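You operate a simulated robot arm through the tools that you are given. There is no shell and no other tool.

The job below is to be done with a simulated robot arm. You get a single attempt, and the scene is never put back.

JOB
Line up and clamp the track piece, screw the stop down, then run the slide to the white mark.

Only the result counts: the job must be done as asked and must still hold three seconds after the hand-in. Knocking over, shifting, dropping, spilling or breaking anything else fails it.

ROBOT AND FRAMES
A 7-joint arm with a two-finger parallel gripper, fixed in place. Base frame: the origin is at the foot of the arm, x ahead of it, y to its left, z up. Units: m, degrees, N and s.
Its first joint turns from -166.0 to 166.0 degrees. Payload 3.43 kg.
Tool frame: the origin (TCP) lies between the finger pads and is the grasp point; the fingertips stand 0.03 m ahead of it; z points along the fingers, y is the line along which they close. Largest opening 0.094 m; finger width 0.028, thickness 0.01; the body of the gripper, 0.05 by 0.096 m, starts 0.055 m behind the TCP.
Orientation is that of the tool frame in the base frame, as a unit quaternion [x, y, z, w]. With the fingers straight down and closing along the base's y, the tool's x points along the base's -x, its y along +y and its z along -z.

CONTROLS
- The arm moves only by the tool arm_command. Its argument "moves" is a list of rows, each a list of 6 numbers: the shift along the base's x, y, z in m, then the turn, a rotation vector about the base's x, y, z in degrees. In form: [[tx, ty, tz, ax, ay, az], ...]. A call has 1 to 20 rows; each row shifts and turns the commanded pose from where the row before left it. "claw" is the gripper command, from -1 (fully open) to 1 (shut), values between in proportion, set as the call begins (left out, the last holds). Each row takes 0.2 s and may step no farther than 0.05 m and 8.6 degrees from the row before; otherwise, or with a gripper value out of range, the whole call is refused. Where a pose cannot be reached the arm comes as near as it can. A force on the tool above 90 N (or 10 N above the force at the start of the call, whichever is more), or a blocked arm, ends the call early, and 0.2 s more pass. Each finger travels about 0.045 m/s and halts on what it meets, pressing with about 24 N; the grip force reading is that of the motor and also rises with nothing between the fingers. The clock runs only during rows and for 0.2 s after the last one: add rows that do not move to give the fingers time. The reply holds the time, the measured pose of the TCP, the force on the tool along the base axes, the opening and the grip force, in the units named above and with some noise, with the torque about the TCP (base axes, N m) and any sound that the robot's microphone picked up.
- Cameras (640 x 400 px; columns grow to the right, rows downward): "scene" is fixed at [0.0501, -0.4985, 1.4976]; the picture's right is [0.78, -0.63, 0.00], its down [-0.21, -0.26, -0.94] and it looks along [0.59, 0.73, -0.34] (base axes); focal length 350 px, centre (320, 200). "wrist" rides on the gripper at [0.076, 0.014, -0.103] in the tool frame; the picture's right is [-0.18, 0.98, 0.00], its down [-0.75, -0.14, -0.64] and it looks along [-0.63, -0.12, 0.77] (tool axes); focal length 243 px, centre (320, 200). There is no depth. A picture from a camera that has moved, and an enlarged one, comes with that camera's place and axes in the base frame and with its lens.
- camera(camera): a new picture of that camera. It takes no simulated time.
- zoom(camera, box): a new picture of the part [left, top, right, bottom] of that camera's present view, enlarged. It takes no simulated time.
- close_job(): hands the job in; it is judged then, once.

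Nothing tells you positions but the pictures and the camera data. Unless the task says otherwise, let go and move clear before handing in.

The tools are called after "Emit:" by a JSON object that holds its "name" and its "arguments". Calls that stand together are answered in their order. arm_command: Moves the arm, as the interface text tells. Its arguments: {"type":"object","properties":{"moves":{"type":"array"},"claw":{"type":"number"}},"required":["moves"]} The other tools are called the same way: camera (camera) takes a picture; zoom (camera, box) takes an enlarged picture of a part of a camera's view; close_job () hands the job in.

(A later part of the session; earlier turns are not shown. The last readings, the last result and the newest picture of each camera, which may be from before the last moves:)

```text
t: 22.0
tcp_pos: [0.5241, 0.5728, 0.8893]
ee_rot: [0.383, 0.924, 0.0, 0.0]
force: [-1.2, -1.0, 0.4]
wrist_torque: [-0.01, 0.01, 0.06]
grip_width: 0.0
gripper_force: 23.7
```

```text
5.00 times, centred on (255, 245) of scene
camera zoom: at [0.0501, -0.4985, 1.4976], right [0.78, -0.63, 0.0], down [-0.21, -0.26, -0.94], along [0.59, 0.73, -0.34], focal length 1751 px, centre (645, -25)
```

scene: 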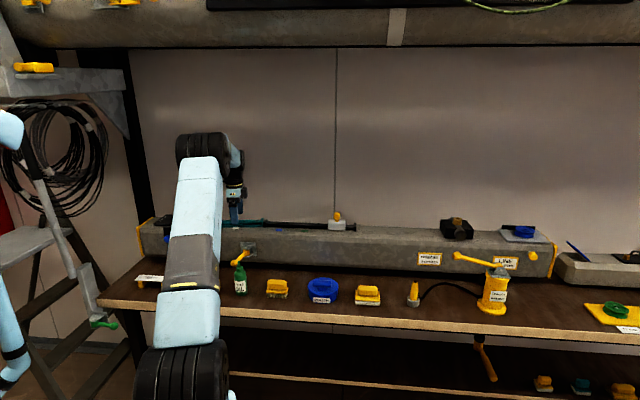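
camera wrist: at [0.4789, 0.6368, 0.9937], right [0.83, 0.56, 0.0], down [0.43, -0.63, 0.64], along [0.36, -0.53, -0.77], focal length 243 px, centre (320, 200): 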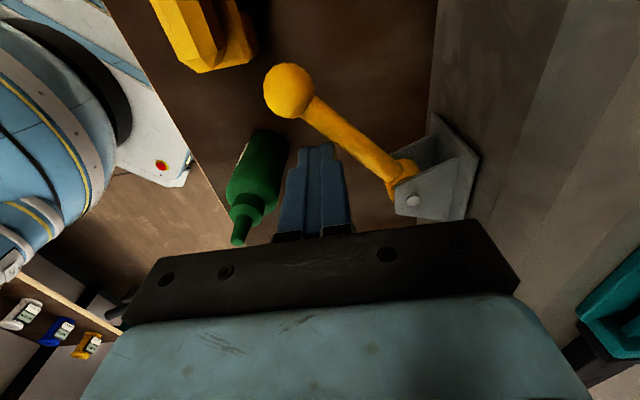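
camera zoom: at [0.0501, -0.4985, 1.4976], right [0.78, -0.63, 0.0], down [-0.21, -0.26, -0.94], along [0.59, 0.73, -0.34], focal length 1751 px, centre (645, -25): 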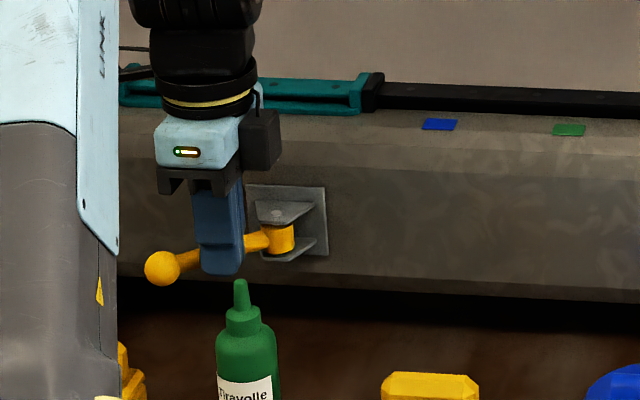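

Emit:
{"name": "arm_command", "arguments": {"moves": [[0.0004, 0.0074, 0, 0, 0, 0], [0.0012, 0.0074, 0, 0, 0, 0], [0.0023, 0.0071, 0, 0, 0, 0], [0, 0, 0, 0, 0, 0]]}}

Emit:
{"name": "camera", "arguments": {"camera": "wrist"}}

Emit:
{"name": "zoom", "arguments": {"camera": "scene", "box": [205, 205, 305, 285]}}

```text
t: 23.0
tcp_pos: [0.5285, 0.5969, 0.892]
ee_rot: [0.382, 0.924, 0.0, 0.0]
force: [-2.1, -1.1, -0.1]
wrist_torque: [-0.03, 0.06, -0.01]
grip_width: 0.0001
gripper_force: 23.9
```

```text
taken
camera wrist: at [0.4829, 0.6596, 0.9943], right [0.83, 0.56, 0.0], down [0.43, -0.63, 0.64], along [0.36, -0.53, -0.77], focal length 243 px, centre (320, 200)
```

wrist: 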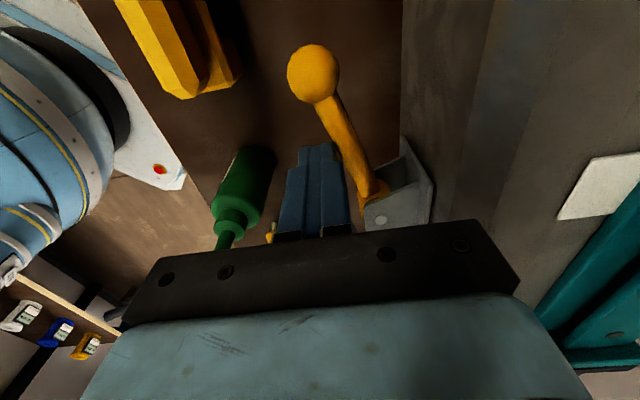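

```text
5.00 times, centred on (255, 245) of scene
camera zoom: at [0.0501, -0.4985, 1.4976], right [0.78, -0.63, 0.0], down [-0.21, -0.26, -0.94], along [0.59, 0.73, -0.34], focal length 1751 px, centre (645, -25)
```

zoom: 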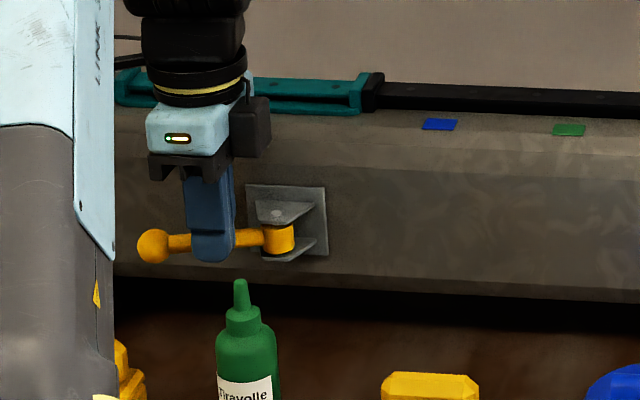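

Emit:
{"name": "arm_command", "arguments": {"moves": [[-0.0028, 0.0102, 0, 0, 0, 0], [0.0022, 0.0032, 0, 0, 0, 0], [0.0021, 0.0031, 0, 0, 0, 0], [0, 0, 0, 0, 0, 0]]}}

Emit:
{"name": "camera", "arguments": {"camera": "wrist"}}

Emit:
{"name": "zoom", "arguments": {"camera": "scene", "box": [205, 205, 305, 285]}}

```text
t: 24.0
tcp_pos: [0.5301, 0.6106, 0.8898]
ee_rot: [0.383, 0.924, -0.002, -0.001]
force: [-14.8, -21.5, 1.9]
wrist_torque: [-0.47, 0.39, 0.28]
grip_width: 0.0
gripper_force: 23.7
```

```text
taken
camera wrist: at [0.4836, 0.6745, 0.9935], right [0.82, 0.57, 0.0], down [0.43, -0.63, 0.64], along [0.36, -0.53, -0.77], focal length 243 px, centre (320, 200)
```

wrist: 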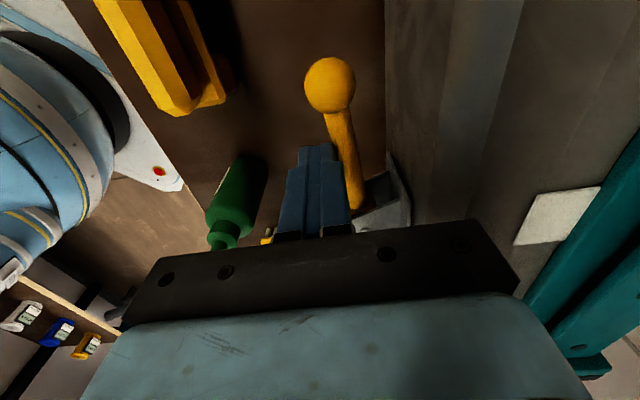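

```text
5.00 times, centred on (255, 245) of scene
camera zoom: at [0.0501, -0.4985, 1.4976], right [0.78, -0.63, 0.0], down [-0.21, -0.26, -0.94], along [0.59, 0.73, -0.34], focal length 1751 px, centre (645, -25)
```

zoom: 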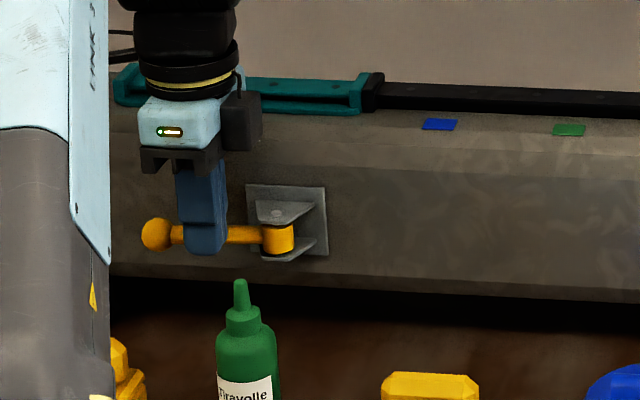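

Resistance has built to about 26 N with the lever nearly parallel to the beam. I'll press a little more to see whether it is at its end or still tightening.

Emit:
{"name": "arm_command", "arguments": {"moves": [[0.0014, 0.0014, 0, 0, 0, 0], [0.0007, 0.0007, 0, 0, 0, 0], [0, 0, 0, 0, 0, 0]]}}

Emit:
{"name": "zoom", "arguments": {"camera": "scene", "box": [205, 205, 305, 285]}}

```text
t: 24.8
tcp_pos: [0.5298, 0.6123, 0.8911]
ee_rot: [0.382, 0.924, -0.002, -0.001]
force: [-36.7, -42.1, -0.9]
wrist_torque: [-1.07, 0.91, 0.68]
grip_width: 0.0
gripper_force: 24.8
```

```text
5.00 times, centred on (255, 245) of scene
camera zoom: at [0.0501, -0.4985, 1.4976], right [0.78, -0.63, 0.0], down [-0.21, -0.26, -0.94], along [0.59, 0.73, -0.34], focal length 1751 px, centre (645, -25)
```

zoom: 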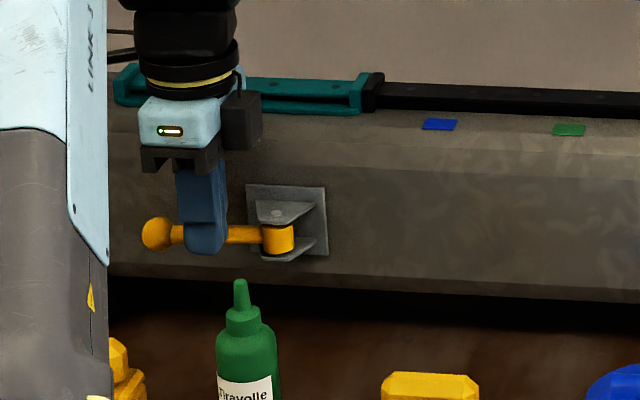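

That is a hard stop at about 88°. I'll back off, rise, and inspect the lever and track piece to see whether it is clamped.

Emit:
{"name": "arm_command", "arguments": {"moves": [[-0.0035, -0.0035, 0, 0, 0, 0], [-0.007, -0.007, 0, 0, 0, 0], [0, 0, 0.04, 0, 0, 0], [0, 0, 0.045, 0, 0, 0], [0, 0, 0.045, 0, 0, 0], [0, 0, 0.045, 0, 0, 0], [0, 0, 0, 0, 0, 0]]}}

Emit:
{"name": "camera", "arguments": {"camera": "wrist"}}

Emit:
{"name": "zoom", "arguments": {"camera": "scene", "box": [195, 195, 295, 275]}}

```text
t: 26.4
tcp_pos: [0.5239, 0.6036, 1.0663]
ee_rot: [0.382, 0.924, 0.0, -0.001]
force: [0.5, 0.3, 0.2]
wrist_torque: [-0.01, 0.02, -0.02]
grip_width: 0.0
gripper_force: 24.0
```

```text
taken
camera wrist: at [0.4773, 0.6664, 1.169], right [0.83, 0.56, 0.0], down [0.43, -0.63, 0.64], along [0.36, -0.53, -0.77], focal length 243 px, centre (320, 200)
```

wrist: 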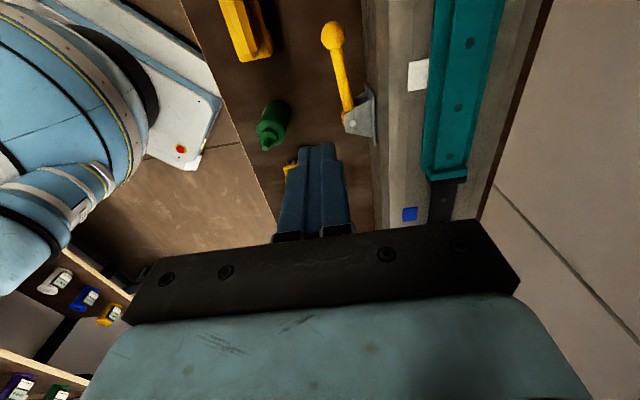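

```text
5.00 times, centred on (245, 235) of scene
camera zoom: at [0.0501, -0.4985, 1.4976], right [0.78, -0.63, 0.0], down [-0.21, -0.26, -0.94], along [0.59, 0.73, -0.34], focal length 1751 px, centre (695, 25)
```

zoom: 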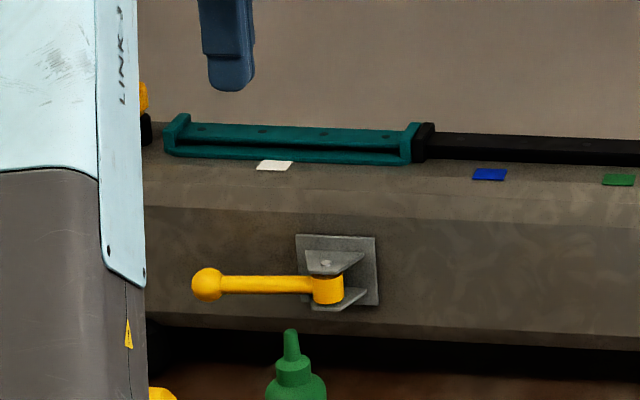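

The lever now lies along the beam at its end stop. I'll test whether the piece is held by re-gripping the rail lightly and nudging it about 1.5 mm.

Emit:
{"name": "arm_command", "arguments": {"moves": [[0.0283, 0.0288, 0, 0, 0, 0], [0.0283, 0.0287, 0, 0, 0, 0], [0.0282, 0.0287, 0, 0, 0, 0], [0, 0, 0, 0, 0, 0], [0, 0, 0, 0, 0, 0], [0, 0, -0.03, 0, 0, 0], [0, 0, -0.03, 0, 0, 0], [0, 0, -0.02, 0, 0, 0], [0, 0, -0.0105, 0, 0, 0], [0, 0, 0, 0, 0, 0]], "claw": -1}}

Emit:
{"name": "zoom", "arguments": {"camera": "scene", "box": [195, 185, 295, 265]}}

Emit:
{"name": "camera", "arguments": {"camera": "wrist"}}

```text
t: 28.6
tcp_pos: [0.6081, 0.6906, 0.9749]
ee_rot: [0.383, 0.924, -0.001, 0.001]
force: [1.0, -0.6, -0.6]
wrist_torque: [-0.03, -0.03, -0.01]
grip_width: 0.0941
gripper_force: 0.1
```

```text
5.00 times, centred on (245, 225) of scene
camera zoom: at [0.0501, -0.4985, 1.4976], right [0.78, -0.63, 0.0], down [-0.21, -0.26, -0.94], along [0.59, 0.73, -0.34], focal length 1751 px, centre (695, 75)
```

zoom: 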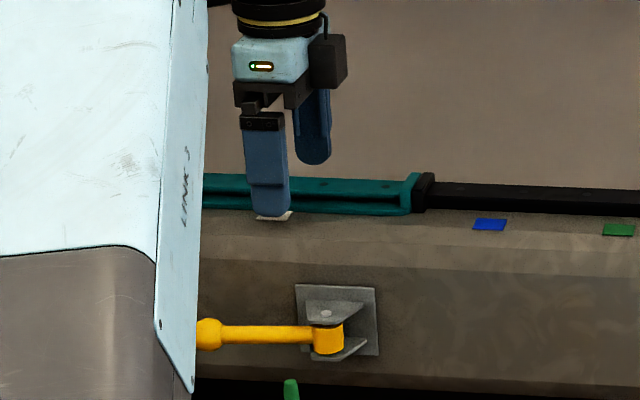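

```text
taken
camera wrist: at [0.5616, 0.7543, 1.0776], right [0.83, 0.56, 0.0], down [0.43, -0.63, 0.64], along [0.36, -0.53, -0.77], focal length 243 px, centre (320, 200)
```

wrist: 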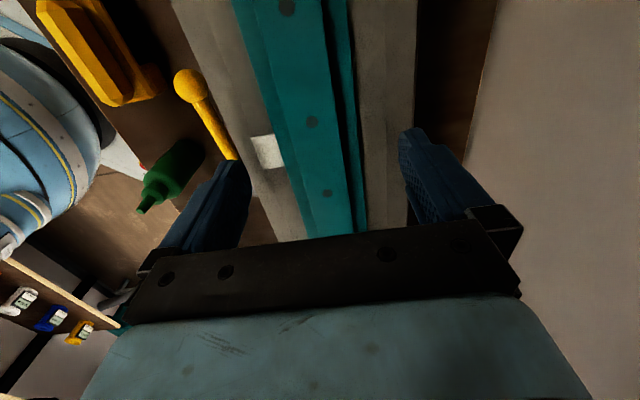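

Now I'll grip the rail at its centre and check for any reaction before nudging.

Emit:
{"name": "arm_command", "arguments": {"moves": [[0, 0, 0, 0, 0, 0], [0, 0, 0, 0, 0, 0], [0, 0, 0, 0, 0, 0], [0, 0, 0, 0, 0, 0], [0, 0, 0, 0, 0, 0], [0, 0, 0, 0, 0, 0]], "claw": 1}}

Emit:
{"name": "arm_command", "arguments": {"moves": [[-0.0006, 0.0006, 0, 0, 0, 0], [-0.0006, 0.0006, 0, 0, 0, 0], [0, 0, 0, 0, 0, 0]]}}

```text
t: 30.0
tcp_pos: [0.6088, 0.6904, 0.9748]
ee_rot: [0.381, 0.925, 0.0, -0.001]
force: [3.5, 4.5, 0.0]
wrist_torque: [0.13, -0.1, 0.03]
grip_width: 0.0274
gripper_force: 24.4
```

```text
t: 30.8
tcp_pos: [0.6074, 0.6905, 0.9754]
ee_rot: [0.383, 0.924, 0.0, 0.0]
force: [13.7, 3.3, 4.5]
wrist_torque: [0.29, -0.19, 0.01]
grip_width: 0.0275
gripper_force: 23.9
```

Emit:
{"name": "zoom", "arguments": {"camera": "scene", "box": [245, 210, 275, 235]}}

Emit:
{"name": "arm_command", "arguments": {"moves": [[-0.0006, 0.0006, 0, 0, 0, 0], [0, 0, 0, 0, 0, 0], [0, 0, 0, 0, 0, 0]]}}

Emit:
{"name": "zoom", "arguments": {"camera": "scene", "box": [245, 210, 275, 235]}}

```text
16.00 times, centred on (260, 222) of scene
camera zoom: at [0.0501, -0.4985, 1.4976], right [0.78, -0.63, 0.0], down [-0.21, -0.26, -0.94], along [0.59, 0.73, -0.34], focal length 5602 px, centre (1280, -160)
```

zoom: 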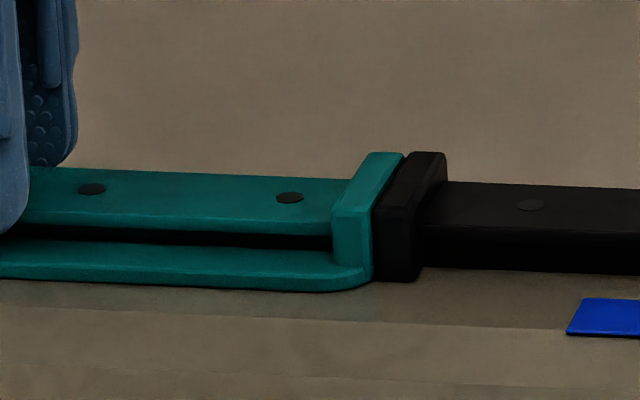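

```text
t: 31.6
tcp_pos: [0.6077, 0.6911, 0.9743]
ee_rot: [0.383, 0.924, 0.0, 0.0]
force: [22.3, 0.8, 3.8]
wrist_torque: [0.01, -0.63, -0.02]
grip_width: 0.0277
gripper_force: 24.0
```

```text
16.00 times, centred on (260, 222) of scene
camera zoom: at [0.0501, -0.4985, 1.4976], right [0.78, -0.63, 0.0], down [-0.21, -0.26, -0.94], along [0.59, 0.73, -0.34], focal length 5602 px, centre (1280, -160)
```

zoom: 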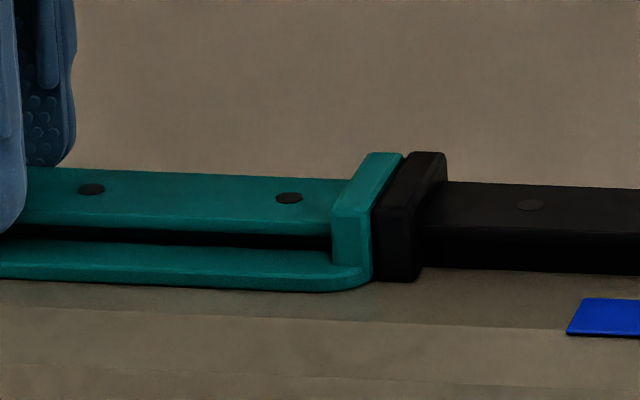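

Emit:
{"name": "arm_command", "arguments": {"moves": [[-0.0007, 0.0007, 0, 0, 0, 0], [0, 0, 0, 0, 0, 0], [0, 0, 0, 0, 0, 0]]}}

Emit:
{"name": "zoom", "arguments": {"camera": "scene", "box": [245, 210, 275, 235]}}

```text
t: 32.4
tcp_pos: [0.6058, 0.6926, 0.974]
ee_rot: [0.383, 0.924, -0.001, 0.0]
force: [20.8, -1.4, 1.7]
wrist_torque: [-0.05, -0.64, -0.01]
grip_width: 0.0273
gripper_force: 23.8
```

```text
16.00 times, centred on (260, 222) of scene
camera zoom: at [0.0501, -0.4985, 1.4976], right [0.78, -0.63, 0.0], down [-0.21, -0.26, -0.94], along [0.59, 0.73, -0.34], focal length 5602 px, centre (1280, -160)
```

zoom: 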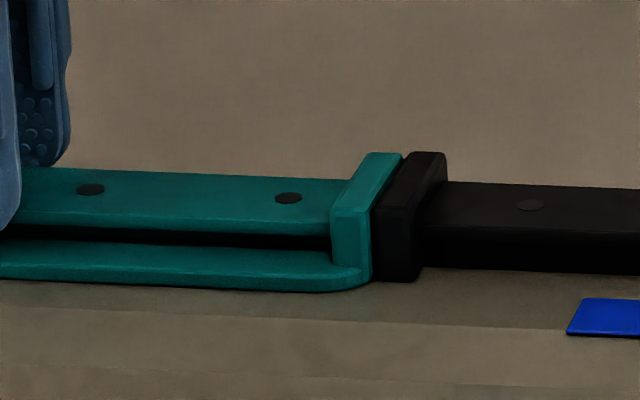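

Emit:
{"name": "arm_command", "arguments": {"moves": [[0, 0, 0, 0, 0, 0], [0, 0, 0, 0, 0, 0], [0, 0, 0, 0, 0, 0], [0, 0, 0, 0, 0, 0], [0, 0, 0, 0, 0, 0]], "claw": -1}}

Emit:
{"name": "zoom", "arguments": {"camera": "scene", "box": [245, 210, 275, 235]}}

Emit:
{"name": "zoom", "arguments": {"camera": "scene", "box": [255, 214, 267, 230]}}

```text
t: 33.6
tcp_pos: [0.6044, 0.6924, 0.9746]
ee_rot: [0.383, 0.924, 0.001, 0.0]
force: [0.2, -0.1, -1.0]
wrist_torque: [0.0, 0.0, -0.03]
grip_width: 0.0942
gripper_force: 0.1
```

```text
16.00 times, centred on (260, 222) of scene
camera zoom: at [0.0501, -0.4985, 1.4976], right [0.78, -0.63, 0.0], down [-0.21, -0.26, -0.94], along [0.59, 0.73, -0.34], focal length 5602 px, centre (1280, -160)
```

zoom: 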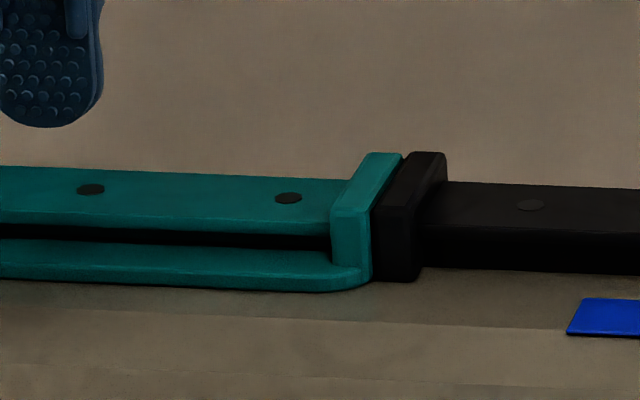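

```text
16.00 times, centred on (261, 222) of scene
camera zoom: at [0.0501, -0.4985, 1.4976], right [0.78, -0.63, 0.0], down [-0.21, -0.26, -0.94], along [0.59, 0.73, -0.34], focal length 5602 px, centre (1264, -152)
```

zoom: 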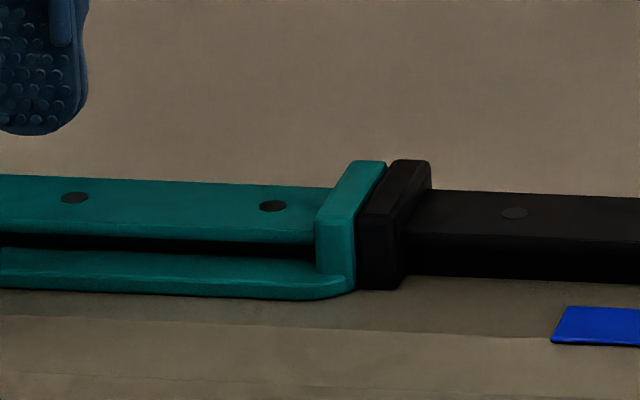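

The piece resisted over 20 N and the fingers slipped on it instead of it moving, so it is clamped; the joint is still closed. Next I'll rise and look at the stop knob near s ≈ -0.20.

Emit:
{"name": "arm_command", "arguments": {"moves": [[0, 0, 0.02, 0, 0, 0], [0, 0, 0.04, 0, 0, 0], [0, 0, 0.045, 0, 0, 0], [0, 0, 0.02, 0, 0, 0], [-0.0302, 0.0302, 0, 0, 0, 0], [-0.0302, 0.0302, 0, 0, 0, 0], [-0.0301, 0.0301, 0, 0, 0, 0], [0, 0, 0, 0, 0, 0]]}}

Emit:
{"name": "camera", "arguments": {"camera": "wrist"}}

Emit:
{"name": "camera", "arguments": {"camera": "scene"}}

```text
t: 35.4
tcp_pos: [0.5128, 0.7837, 1.1008]
ee_rot: [0.383, 0.924, -0.001, 0.001]
force: [0.4, -0.3, 0.5]
wrist_torque: [0.01, -0.04, 0.0]
grip_width: 0.0939
gripper_force: 0.1
```

```text
taken
camera wrist: at [0.4673, 0.8455, 1.2049], right [0.82, 0.57, 0.0], down [0.43, -0.63, 0.64], along [0.36, -0.53, -0.77], focal length 243 px, centre (320, 200)
```

wrist: 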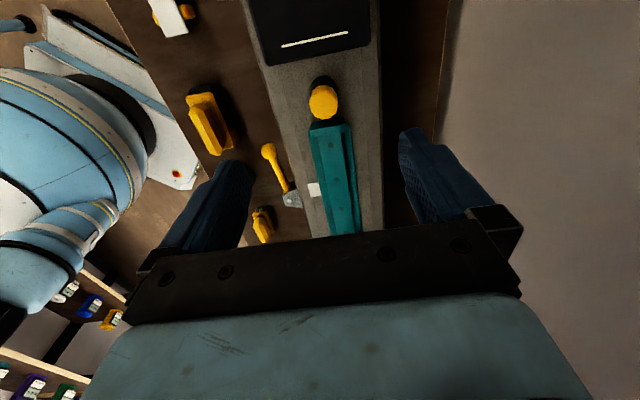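

```text
taken
```

scene: 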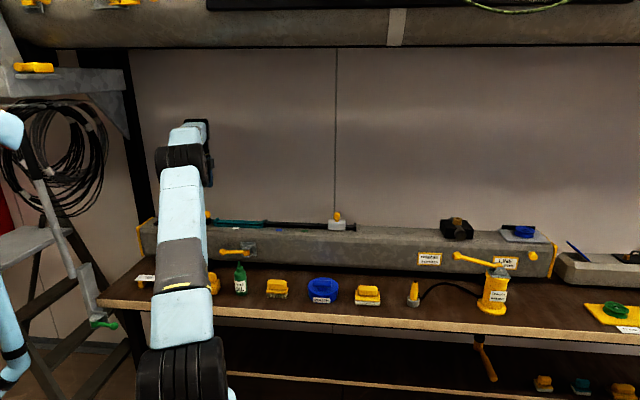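

Emit:
{"name": "zoom", "arguments": {"camera": "wrist", "box": [250, 40, 410, 165]}}

Emit:
{"name": "zoom", "arguments": {"camera": "wrist", "box": [295, 65, 355, 125]}}

Emit:
{"name": "zoom", "arguments": {"camera": "scene", "box": [195, 200, 235, 235]}}

```text
3.20 times, centred on (330, 102) of wrist
camera zoom: at [0.4673, 0.8455, 1.2049], right [0.82, 0.57, 0.0], down [0.43, -0.63, 0.64], along [0.36, -0.53, -0.77], focal length 776 px, centre (288, 512)
```

zoom: 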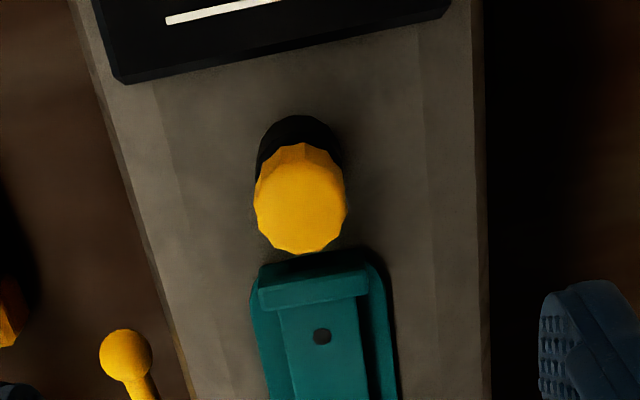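

```text
6.67 times, centred on (325, 95) of wrist
camera zoom: at [0.4673, 0.8455, 1.2049], right [0.82, 0.57, 0.0], down [0.43, -0.63, 0.64], along [0.36, -0.53, -0.77], focal length 1618 px, centre (287, 900)
```

zoom: 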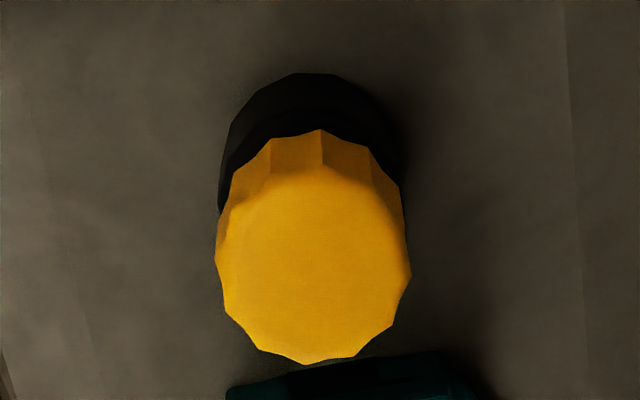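

```text
11.43 times, centred on (215, 218) of scene
camera zoom: at [0.0501, -0.4985, 1.4976], right [0.78, -0.63, 0.0], down [-0.21, -0.26, -0.94], along [0.59, 0.73, -0.34], focal length 4002 px, centre (1520, 0)
```

zoom: 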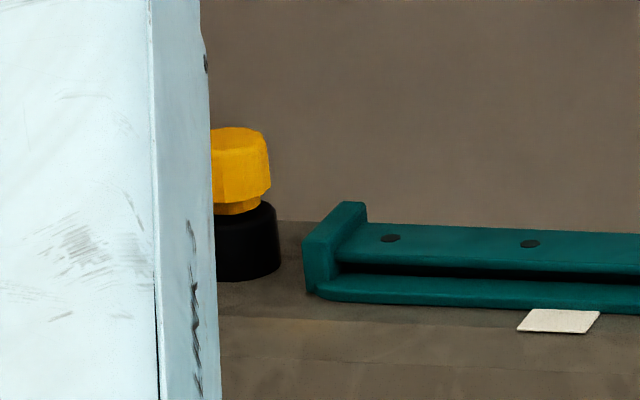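

The stop is a scalloped knob on a black base at about (0.513, 0.786), with its top near z ≈ 0.98 and a small gap under the knob. I'll pre-rotate the wrist counter-clockwise so I have a long clockwise stroke.

Emit:
{"name": "arm_command", "arguments": {"moves": [[0, 0, 0, 0, 0, 8.5], [0, 0, 0, 0, 0, 8.5], [0, 0, 0, 0, 0, 8.5], [0, 0, 0, 0, 0, 8.5], [0, 0, 0, 0, 0, 8.5], [0, 0, 0, 0, 0, 8.5], [0, 0, 0, 0, 0, 8.5], [0, 0, 0, 0, 0, 8.5], [0, 0, 0, 0, 0, 8.5], [0, 0, 0, 0, 0, 8.5], [0, 0, 0, 0, 0, 8.5], [0, 0, 0, 0, 0, 8.5], [0, 0, 0, 0, 0, 8.5], [0, 0, 0, 0, 0, 8.5], [0, 0, 0, 0, 0, 8.5], [0, 0, 0, 0, 0, 7.5], [0, 0, 0, 0, 0, 0]]}}

Emit:
{"name": "camera", "arguments": {"camera": "wrist"}}

Emit:
{"name": "camera", "arguments": {"camera": "scene"}}

```text
t: 39.0
tcp_pos: [0.5148, 0.7832, 1.0994]
ee_rot: [0.708, -0.706, -0.001, 0.001]
force: [0.5, 0.2, 0.2]
wrist_torque: [0.02, -0.02, -0.01]
grip_width: 0.094
gripper_force: 0.1
```

```text
taken
camera wrist: at [0.4978, 0.706, 1.2028], right [-0.98, 0.18, 0.0], down [0.14, 0.75, 0.64], along [0.12, 0.63, -0.77], focal length 243 px, centre (320, 200)
```

wrist: 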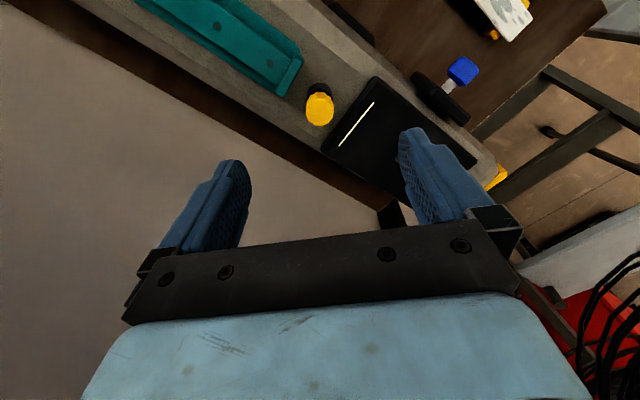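

```text
taken
```

scene: 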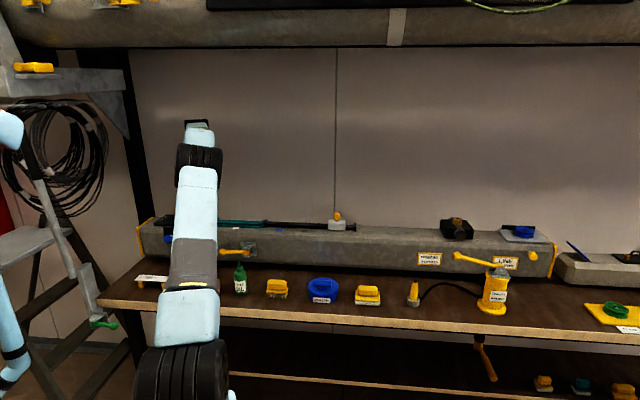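

Emit:
{"name": "zoom", "arguments": {"camera": "wrist", "box": [290, 75, 350, 135]}}

Emit:
{"name": "zoom", "arguments": {"camera": "scene", "box": [190, 200, 240, 240]}}

```text
6.67 times, centred on (320, 105) of wrist
camera zoom: at [0.4978, 0.706, 1.2028], right [-0.98, 0.18, 0.0], down [0.14, 0.75, 0.64], along [0.12, 0.63, -0.77], focal length 1618 px, centre (320, 833)
```

zoom: 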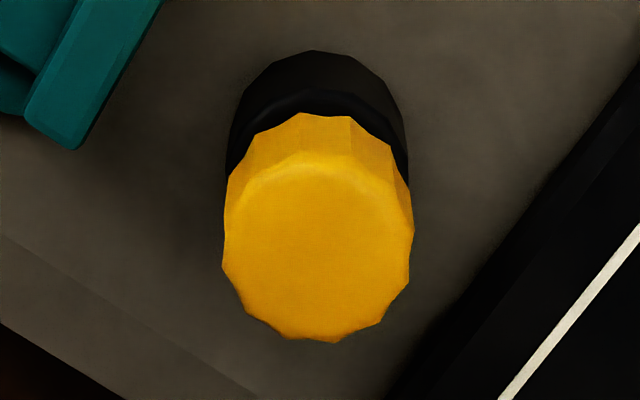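

```text
10.00 times, centred on (215, 220) of scene
camera zoom: at [0.0501, -0.4985, 1.4976], right [0.78, -0.63, 0.0], down [-0.21, -0.26, -0.94], along [0.59, 0.73, -0.34], focal length 3502 px, centre (1370, 0)
```

zoom: 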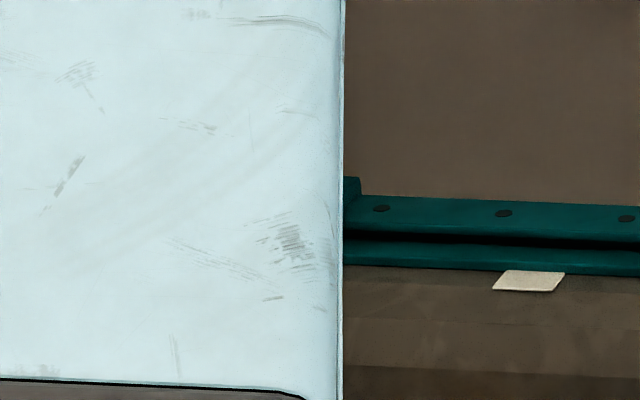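

The knob axis is at (0.5127, 0.7856) with its top at z ≈ 0.980. I'll part-close the fingers to about 50 mm, centre over it, and descend so the tips stay above the neighbouring flange.

Emit:
{"name": "arm_command", "arguments": {"moves": [[-0.0013, 0.003, 0, 0, 0, 0], [0, 0, -0.03, 0, 0, 0], [0, 0, -0.03, 0, 0, 0], [0, 0, 0, 0, 0, 0]], "claw": -0.064}}

Emit:
{"name": "camera", "arguments": {"camera": "wrist"}}

Emit:
{"name": "zoom", "arguments": {"camera": "wrist", "box": [240, 100, 400, 220]}}

```text
t: 40.0
tcp_pos: [0.5125, 0.7865, 1.0407]
ee_rot: [-0.707, 0.707, 0.0, 0.0]
force: [0.2, 0.4, -0.4]
wrist_torque: [0.04, -0.04, 0.02]
grip_width: 0.05
gripper_force: 0.0
```

```text
taken
camera wrist: at [0.4959, 0.7097, 1.1433], right [-0.98, 0.18, 0.0], down [0.14, 0.75, 0.64], along [0.12, 0.63, -0.77], focal length 243 px, centre (320, 200)
```

wrist: 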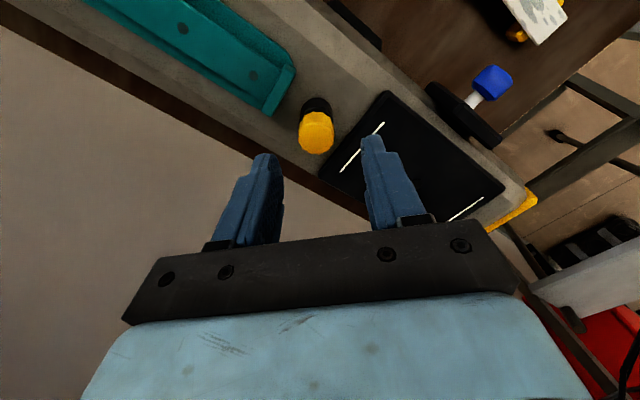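

```text
3.33 times, centred on (320, 160) of wrist
camera zoom: at [0.4959, 0.7097, 1.1433], right [-0.98, 0.18, 0.0], down [0.14, 0.75, 0.64], along [0.12, 0.63, -0.77], focal length 809 px, centre (320, 333)
```

zoom: 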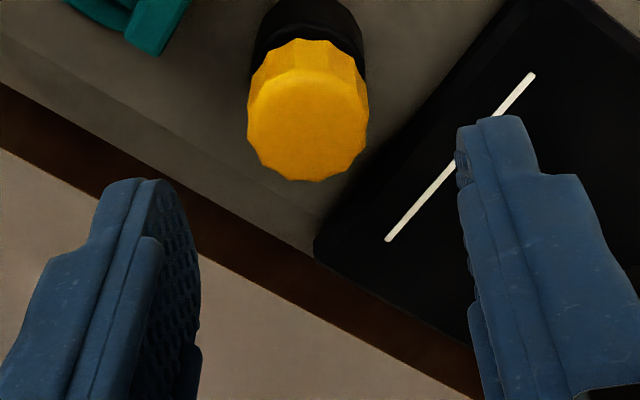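

The image shows the knob about 2.6 mm toward +x of the tool axis, so I'll correct that, then go down to grip height.

Emit:
{"name": "arm_command", "arguments": {"moves": [[0.0026, -0.0005, 0, 0, 0, 0], [0, 0, -0.025, 0, 0, 0], [0, 0, -0.0228, 0, 0, 0], [0, 0, 0, 0, 0, 0]]}}

Emit:
{"name": "zoom", "arguments": {"camera": "wrist", "box": [240, 100, 400, 220]}}

Emit:
{"name": "camera", "arguments": {"camera": "scene"}}

```text
t: 41.0
tcp_pos: [0.5156, 0.7848, 0.992]
ee_rot: [-0.707, 0.707, 0.0, 0.0]
force: [-0.3, 0.2, 0.2]
wrist_torque: [-0.03, 0.02, 0.03]
grip_width: 0.0499
gripper_force: 0.1
```

```text
3.33 times, centred on (320, 160) of wrist
camera zoom: at [0.4988, 0.7089, 1.0961], right [-0.98, 0.18, 0.0], down [0.14, 0.75, 0.64], along [0.12, 0.63, -0.77], focal length 809 px, centre (320, 333)
```

zoom: 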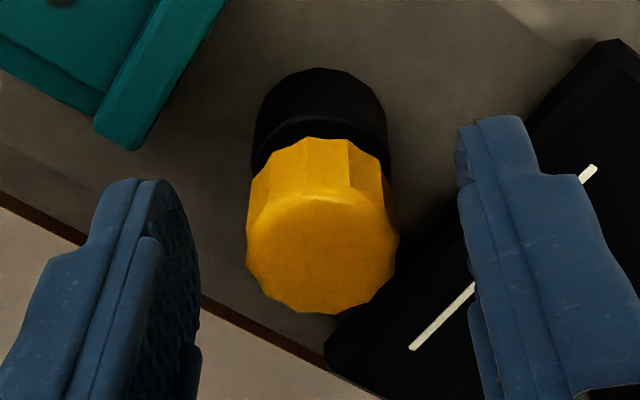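

```text
taken
```

scene: 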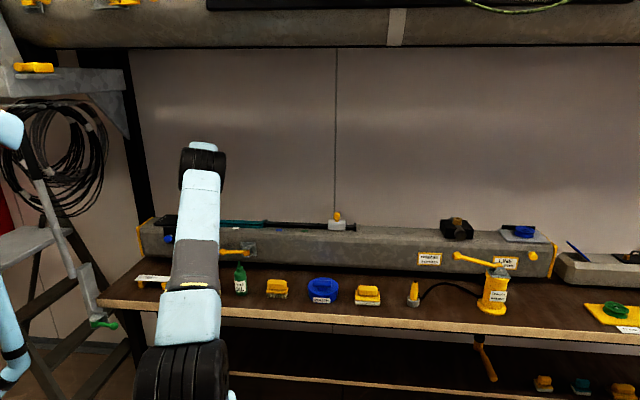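

The knob is centred between the fingers, so I'll grip it.

Emit:
{"name": "arm_command", "arguments": {"moves": [[0, 0, 0, 0, 0, 0], [0, 0, 0, 0, 0, 0], [0, 0, 0, 0, 0, 0], [0, 0, 0, 0, 0, 0]], "claw": 1}}

Emit:
{"name": "arm_command", "arguments": {"moves": [[0, 0, 0, 0, 0, -4], [0, 0, 0, 0, 0, -8], [0, 0, 0, 0, 0, -8], [0, 0, 0, 0, 0, 0]]}}

Emit:
{"name": "zoom", "arguments": {"camera": "wrist", "box": [240, 100, 400, 220]}}

```text
t: 42.0
tcp_pos: [0.5138, 0.7862, 0.9931]
ee_rot: [0.708, -0.707, 0.0, 0.0]
force: [-1.2, -2.5, -1.5]
wrist_torque: [0.23, -0.09, 0.01]
grip_width: 0.0267
gripper_force: 44.9
```

```text
t: 43.0
tcp_pos: [0.5144, 0.7855, 0.9934]
ee_rot: [-0.573, 0.82, 0.0, 0.001]
force: [-5.1, -6.8, 6.5]
wrist_torque: [-1.39, 0.56, -0.04]
grip_width: 0.0269
gripper_force: 44.4
```

```text
3.33 times, centred on (320, 160) of wrist
camera zoom: at [0.4731, 0.7185, 1.0962], right [-0.86, 0.51, 0.0], down [0.39, 0.66, 0.64], along [0.33, 0.55, -0.77], focal length 809 px, centre (320, 333)
```

zoom: 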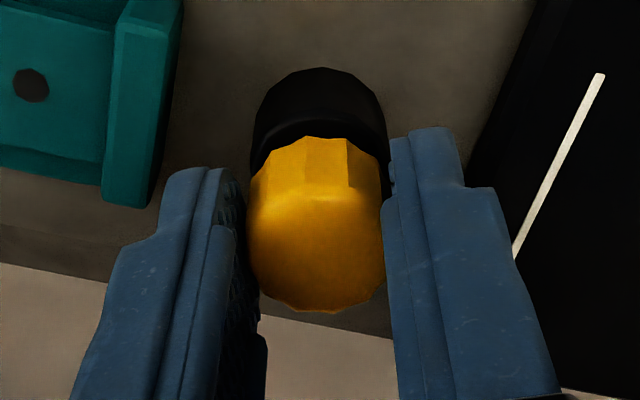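

Emit:
{"name": "arm_command", "arguments": {"moves": [[0, 0, 0, 0, 0, -8], [0, 0, 0, 0, 0, -8], [0, 0, 0, 0, 0, -8], [0, 0, 0, 0, 0, 0]]}}

Emit:
{"name": "zoom", "arguments": {"camera": "wrist", "box": [240, 100, 400, 220]}}

```text
t: 44.0
tcp_pos: [0.5147, 0.7864, 0.9928]
ee_rot: [-0.391, 0.92, 0.001, 0.0]
force: [-7.3, 9.2, 7.3]
wrist_torque: [1.07, -0.47, -0.04]
grip_width: 0.027
gripper_force: 44.8
```

```text
3.33 times, centred on (320, 160) of wrist
camera zoom: at [0.4493, 0.7401, 1.096], right [-0.58, 0.82, 0.0], down [0.63, 0.44, 0.64], along [0.52, 0.37, -0.77], focal length 809 px, centre (320, 333)
```

zoom: 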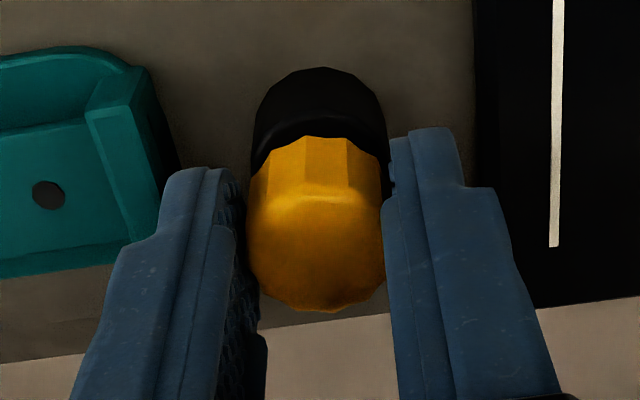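

Emit:
{"name": "arm_command", "arguments": {"moves": [[0, 0, 0, 0, 0, -8], [0, 0, 0, 0, 0, -8], [0, 0, 0, 0, 0, -8], [0, 0, 0, 0, 0, -8], [0, 0, 0, 0, 0, -8], [0, 0, 0, 0, 0, -8], [0, 0, 0, 0, 0, -8], [0, 0, 0, 0, 0, -8], [0, 0, 0, 0, 0, -8], [0, 0, 0, 0, 0, 0]]}}

Emit:
{"name": "zoom", "arguments": {"camera": "wrist", "box": [240, 100, 400, 220]}}

Emit:
{"name": "zoom", "arguments": {"camera": "scene", "box": [190, 190, 240, 240]}}

```text
t: 46.2
tcp_pos: [0.5157, 0.786, 0.9926]
ee_rot: [0.225, 0.974, 0.001, -0.001]
force: [2.5, 34.8, 28.5]
wrist_torque: [0.73, 0.06, -0.01]
grip_width: 0.0268
gripper_force: 45.1
```

```text
3.33 times, centred on (320, 160) of wrist
camera zoom: at [0.4503, 0.8316, 1.0961], right [0.6, 0.8, 0.0], down [0.61, -0.46, 0.64], along [0.52, -0.38, -0.77], focal length 809 px, centre (320, 333)
```

zoom: 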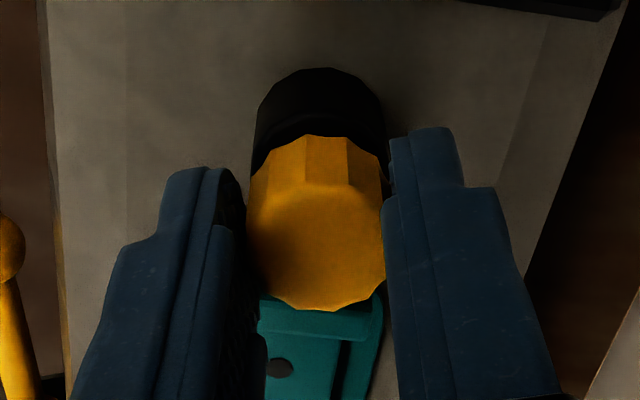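

```text
8.00 times, centred on (215, 215) of scene
camera zoom: at [0.0501, -0.4985, 1.4976], right [0.78, -0.63, 0.0], down [-0.21, -0.26, -0.94], along [0.59, 0.73, -0.34], focal length 2801 px, centre (1160, 80)
```

zoom: 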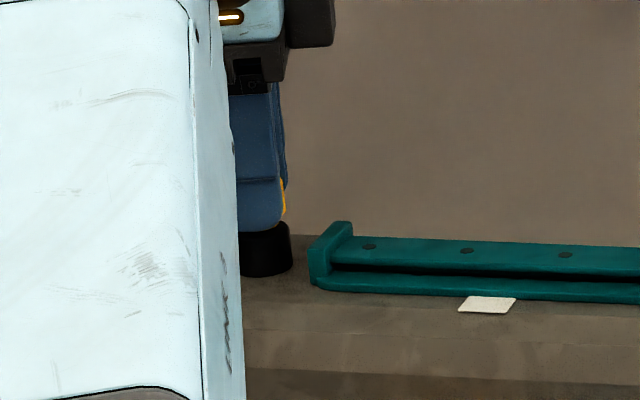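

The knob turns with the fingers, but side force has built up from a slight off-centre grip. I'll release, look at the knob height and re-centre.

Emit:
{"name": "arm_command", "arguments": {"moves": [[0, 0, 0, 0, 0, 0], [0, 0, 0, 0, 0, 0], [0, 0, 0, 0, 0, 0]], "claw": 0.05}}

Emit:
{"name": "zoom", "arguments": {"camera": "wrist", "box": [240, 100, 400, 220]}}

Emit:
{"name": "zoom", "arguments": {"camera": "scene", "box": [190, 190, 240, 240]}}

```text
t: 47.0
tcp_pos: [0.5159, 0.7845, 0.9908]
ee_rot: [0.224, 0.975, -0.002, 0.0]
force: [0.0, -0.3, 0.2]
wrist_torque: [-0.01, -0.02, -0.01]
grip_width: 0.0447
gripper_force: 0.0
```

```text
3.33 times, centred on (320, 160) of wrist
camera zoom: at [0.4515, 0.8307, 1.0944], right [0.6, 0.8, 0.0], down [0.62, -0.46, 0.64], along [0.51, -0.38, -0.77], focal length 809 px, centre (320, 333)
```

zoom: 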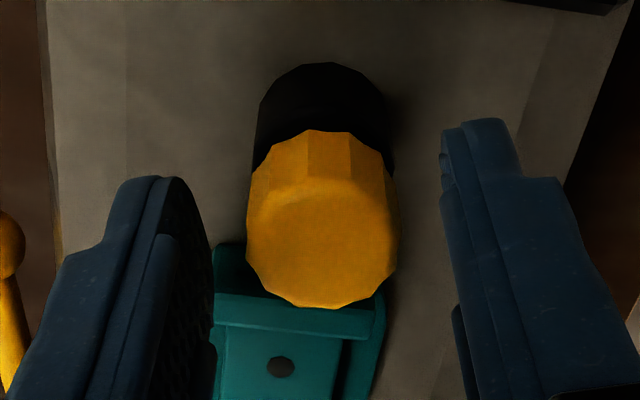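

```text
8.00 times, centred on (215, 215) of scene
camera zoom: at [0.0501, -0.4985, 1.4976], right [0.78, -0.63, 0.0], down [-0.21, -0.26, -0.94], along [0.59, 0.73, -0.34], focal length 2801 px, centre (1160, 80)
```

zoom: 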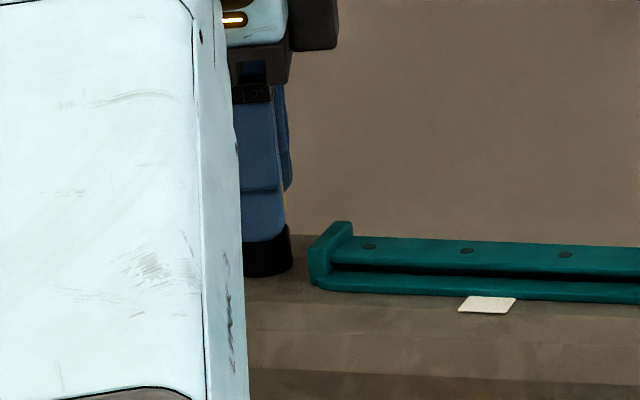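

I want a clean height comparison with the earlier picture, so I'll rise to the same viewing pose as before.

Emit:
{"name": "arm_command", "arguments": {"moves": [[0, 0, 0.03, 0, 0, 0], [0, 0, 0.04, 0, 0, -6], [0, 0, 0.0378, 0, 0, -7], [-0.0013, -0.0025, 0, 0, 0, -6], [0, 0, 0, 0, 0, 0]]}}

Emit:
{"name": "zoom", "arguments": {"camera": "scene", "box": [195, 200, 235, 235]}}

Emit:
{"name": "zoom", "arguments": {"camera": "wrist", "box": [295, 65, 355, 125]}}

```text
t: 48.2
tcp_pos: [0.5152, 0.784, 1.1011]
ee_rot: [0.383, 0.924, -0.001, -0.001]
force: [0.5, 0.8, -0.3]
wrist_torque: [-0.05, 0.0, 0.0]
grip_width: 0.0446
gripper_force: 0.0
```

```text
11.43 times, centred on (215, 218) of scene
camera zoom: at [0.0501, -0.4985, 1.4976], right [0.78, -0.63, 0.0], down [-0.21, -0.26, -0.94], along [0.59, 0.73, -0.34], focal length 4002 px, centre (1520, 0)
```

zoom: 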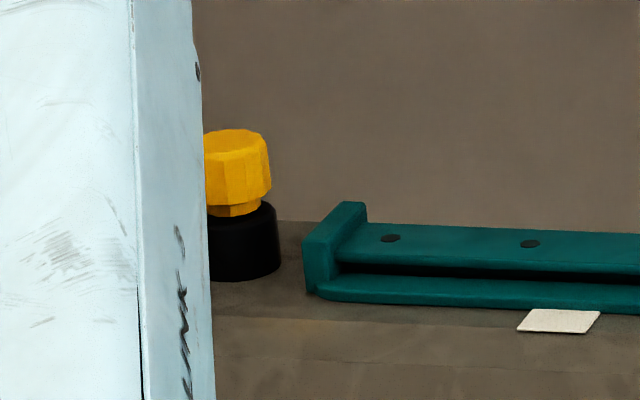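

```text
6.67 times, centred on (325, 95) of wrist
camera zoom: at [0.469, 0.8476, 1.2031], right [0.83, 0.56, 0.0], down [0.43, -0.63, 0.64], along [0.36, -0.53, -0.77], focal length 1618 px, centre (287, 900)
```

zoom: 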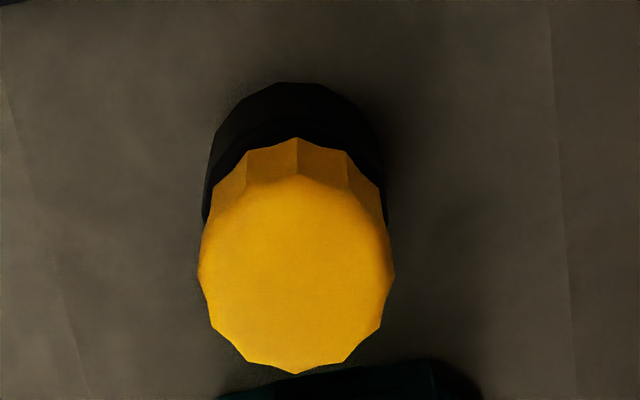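

Clockwise turning lowered the knob slightly (about 0.6 mm for 116°), with roughly 6 mm of gap to go. I'll check how far the wrist can turn clockwise so I can use long strokes.

Emit:
{"name": "arm_command", "arguments": {"moves": [[0, 0, 0, 0, 0, -8.5], [0, 0, 0, 0, 0, -8.5], [0, 0, 0, 0, 0, -8.5], [0, 0, 0, 0, 0, -8.5], [0, 0, 0, 0, 0, -8.5], [0, 0, 0, 0, 0, -8.5], [0, 0, 0, 0, 0, -8.5], [0, 0, 0, 0, 0, -8.5], [0, 0, 0, 0, 0, -8.5], [0, 0, 0, 0, 0, -8.5], [0, 0, 0, 0, 0, -5], [0, 0, 0, 0, 0, 0]]}}

Emit:
{"name": "camera", "arguments": {"camera": "scene"}}

```text
t: 50.8
tcp_pos: [0.5191, 0.779, 1.0986]
ee_rot: [0.904, 0.427, -0.002, -0.001]
force: [-0.6, 0.4, -0.1]
wrist_torque: [0.03, 0.03, -0.01]
grip_width: 0.0446
gripper_force: 0.2
out of reach, approached as far as the arm can: row 10, 11
```

```text
taken
```

scene: 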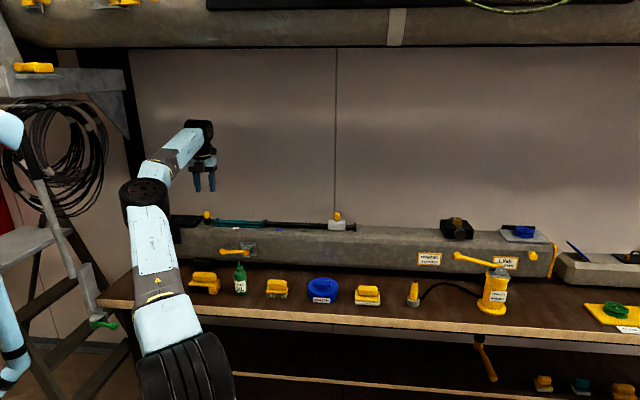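

Emit:
{"name": "zoom", "arguments": {"camera": "scene", "box": [195, 200, 235, 235]}}

Emit:
{"name": "arm_command", "arguments": {"moves": [[0, 0, 0, 0, 0, 8.5], [0, 0, 0, 0, 0, 8.5], [0, 0, 0, 0, 0, 8.5], [0, 0, 0, 0, 0, 8.5], [0, 0, 0, 0, 0, 8.5], [0, 0, 0, 0, 0, 8.5], [0, 0, 0, 0, 0, 8.5], [0, 0, 0, 0, 0, 8.5], [0, 0, 0, 0, 0, 8.5], [0, 0, 0, 0, 0, 8.5], [0, 0, 0, 0, 0, 8.5], [0, 0, 0, 0, 0, 8.5], [0, 0, 0, 0, 0, 8.5], [0, 0, 0, 0, 0, 8.5], [0, 0, 0, 0, 0, 8.5], [0, 0, 0, 0, 0, 8.5], [0, 0, 0, 0, 0, 8.5], [0, 0, 0, 0, 0, 8.5], [0, 0, 0, 0, 0, 8.5], [0, 0, 0, 0, 0, 8.5]]}}

Emit:
{"name": "arm_command", "arguments": {"moves": [[0, 0, 0, 0, 0, 8.5], [0, 0, 0, 0, 0, 8.5], [0, 0, 0, 0, 0, 8.5], [0, 0, 0, 0, 0, 8.5], [0, 0, 0, 0, 0, 8.5], [0, 0, 0, 0, 0, 8.5], [0, 0, 0, 0, 0, 8.5], [0, 0, 0, 0, 0, 8.5], [0, 0, 0, 0, 0, 8.5], [0, 0, 0, 0, 0, 8.5], [0, 0, 0, 0, 0, 8.5], [0, 0, 0, 0, 0, 8.5], [0, 0, 0, 0, 0, 8.5], [0, 0, 0, 0, 0, 4.5], [0, 0, 0, 0, 0, 0]]}}

Emit:
{"name": "camera", "arguments": {"camera": "scene"}}

```text
11.43 times, centred on (215, 218) of scene
camera zoom: at [0.0501, -0.4985, 1.4976], right [0.78, -0.63, 0.0], down [-0.21, -0.26, -0.94], along [0.59, 0.73, -0.34], focal length 4002 px, centre (1520, 0)
```

zoom: 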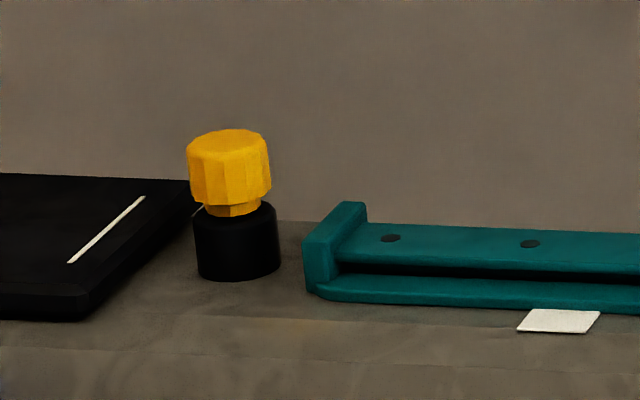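

```text
t: 55.0
tcp_pos: [0.5176, 0.7792, 1.0983]
ee_rot: [-0.347, 0.938, -0.001, 0.002]
force: [0.6, 1.0, 0.0]
wrist_torque: [0.04, -0.01, 0.01]
grip_width: 0.0444
gripper_force: 0.1
```

```text
t: 58.2
tcp_pos: [0.5187, 0.7802, 1.0972]
ee_rot: [0.977, -0.212, -0.002, -0.002]
force: [0.6, 1.3, -0.3]
wrist_torque: [0.0, -0.06, -0.01]
grip_width: 0.0448
gripper_force: 0.1
```

```text
taken
```

scene: 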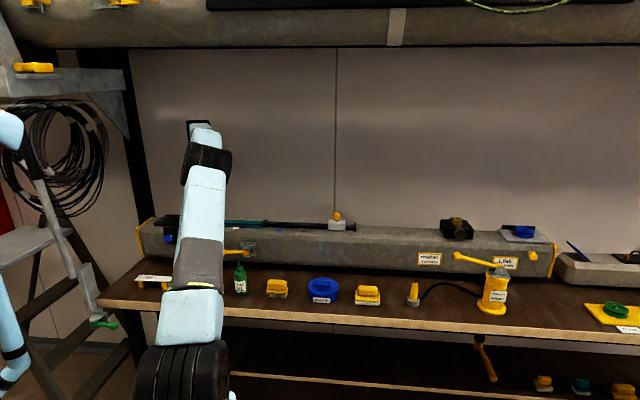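

The stop is clearly visible now: the knob stands on a stem with about 5–6 mm of gap. The wrist is at +155°, giving a long clockwise stroke, so I'll centre over the knob and descend partway.

Emit:
{"name": "arm_command", "arguments": {"moves": [[-0.0035, 0.0058, 0, 0, 0, 0], [0, 0, -0.03, 0, 0, 0], [0, 0, -0.03, 0, 0, 0], [0, 0, 0, 0, 0, 0], [0, 0, 0, 0, 0, 0]]}}

Emit:
{"name": "zoom", "arguments": {"camera": "wrist", "box": [240, 100, 400, 220]}}

```text
t: 59.4
tcp_pos: [0.5164, 0.7868, 1.0381]
ee_rot: [0.977, -0.211, -0.002, -0.002]
force: [-0.4, -0.9, 0.0]
wrist_torque: [0.0, -0.01, 0.0]
grip_width: 0.0446
gripper_force: 0.0
```

```text
3.33 times, centred on (320, 160) of wrist
camera zoom: at [0.5773, 0.7402, 1.1407], right [-0.58, -0.82, 0.0], down [-0.62, 0.44, 0.65], along [-0.53, 0.37, -0.76], focal length 809 px, centre (320, 333)
```

zoom: 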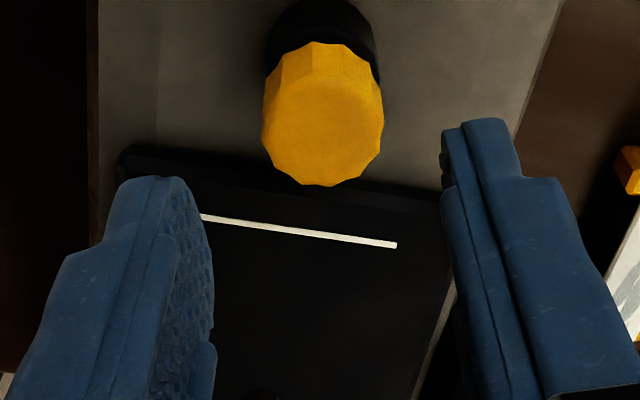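

Emit:
{"name": "arm_command", "arguments": {"moves": [[-0.001, 0, 0, 0, 0, 0], [0, 0, -0.025, 0, 0, 0], [0, 0, -0.0218, 0, 0, 0], [0, 0, 0, 0, 0, 0], [0, 0, 0, 0, 0, 0]]}}

Emit:
{"name": "zoom", "arguments": {"camera": "wrist", "box": [240, 100, 400, 220]}}

Emit:
{"name": "arm_command", "arguments": {"moves": [[0, 0, 0, 0, 0, 0], [0, 0, 0, 0, 0, 0], [0, 0, 0, 0, 0, 0], [0, 0, 0, 0, 0, 0]], "claw": 1}}

```text
t: 60.6
tcp_pos: [0.5152, 0.7865, 0.9914]
ee_rot: [0.977, -0.212, -0.002, -0.003]
force: [-0.3, -0.3, 1.2]
wrist_torque: [0.04, -0.02, 0.01]
grip_width: 0.0447
gripper_force: 0.0
```

```text
3.33 times, centred on (320, 160) of wrist
camera zoom: at [0.5761, 0.7413, 1.0933], right [-0.58, -0.82, 0.0], down [-0.62, 0.44, 0.65], along [-0.53, 0.37, -0.76], focal length 809 px, centre (320, 333)
```

zoom: 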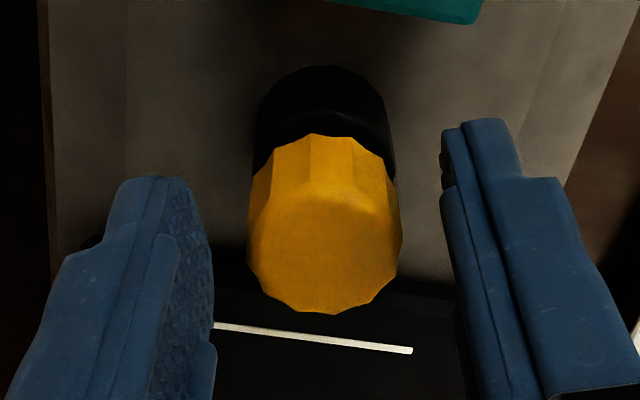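

```text
t: 61.6
tcp_pos: [0.5141, 0.7869, 0.991]
ee_rot: [0.977, -0.212, -0.002, -0.001]
force: [-4.4, -15.4, -1.3]
wrist_torque: [-0.89, -0.05, 0.0]
grip_width: 0.0268
gripper_force: 45.0
```

Emit:
{"name": "arm_command", "arguments": {"moves": [[-0.0002, -0.0006, 0, 0, 0, 0], [0, 0, 0, 0, 0, 0]]}}

```text
t: 62.2
tcp_pos: [0.514, 0.7859, 0.99]
ee_rot: [0.977, -0.213, -0.002, -0.003]
force: [3.1, 1.5, -0.8]
wrist_torque: [-0.64, -0.58, -0.03]
grip_width: 0.0269
gripper_force: 45.6
```

The grip is now centred, with near-zero side force. I'll turn clockwise in stages, watching the forces.

Emit:
{"name": "arm_command", "arguments": {"moves": [[0, 0, 0, 0, 0, -8], [0, 0, 0, 0, 0, -8], [0, 0, 0, 0, 0, -8], [0, 0, 0, 0, 0, -8], [0, 0, 0, 0, 0, -8], [0, 0, 0, 0, 0, -8], [0, 0, 0, 0, 0, 0]]}}

```text
t: 63.8
tcp_pos: [0.5147, 0.7863, 0.9911]
ee_rot: [0.806, -0.592, -0.001, -0.003]
force: [21.4, 32.7, 4.4]
wrist_torque: [1.2, 0.27, -0.01]
grip_width: 0.027
gripper_force: 44.9
```

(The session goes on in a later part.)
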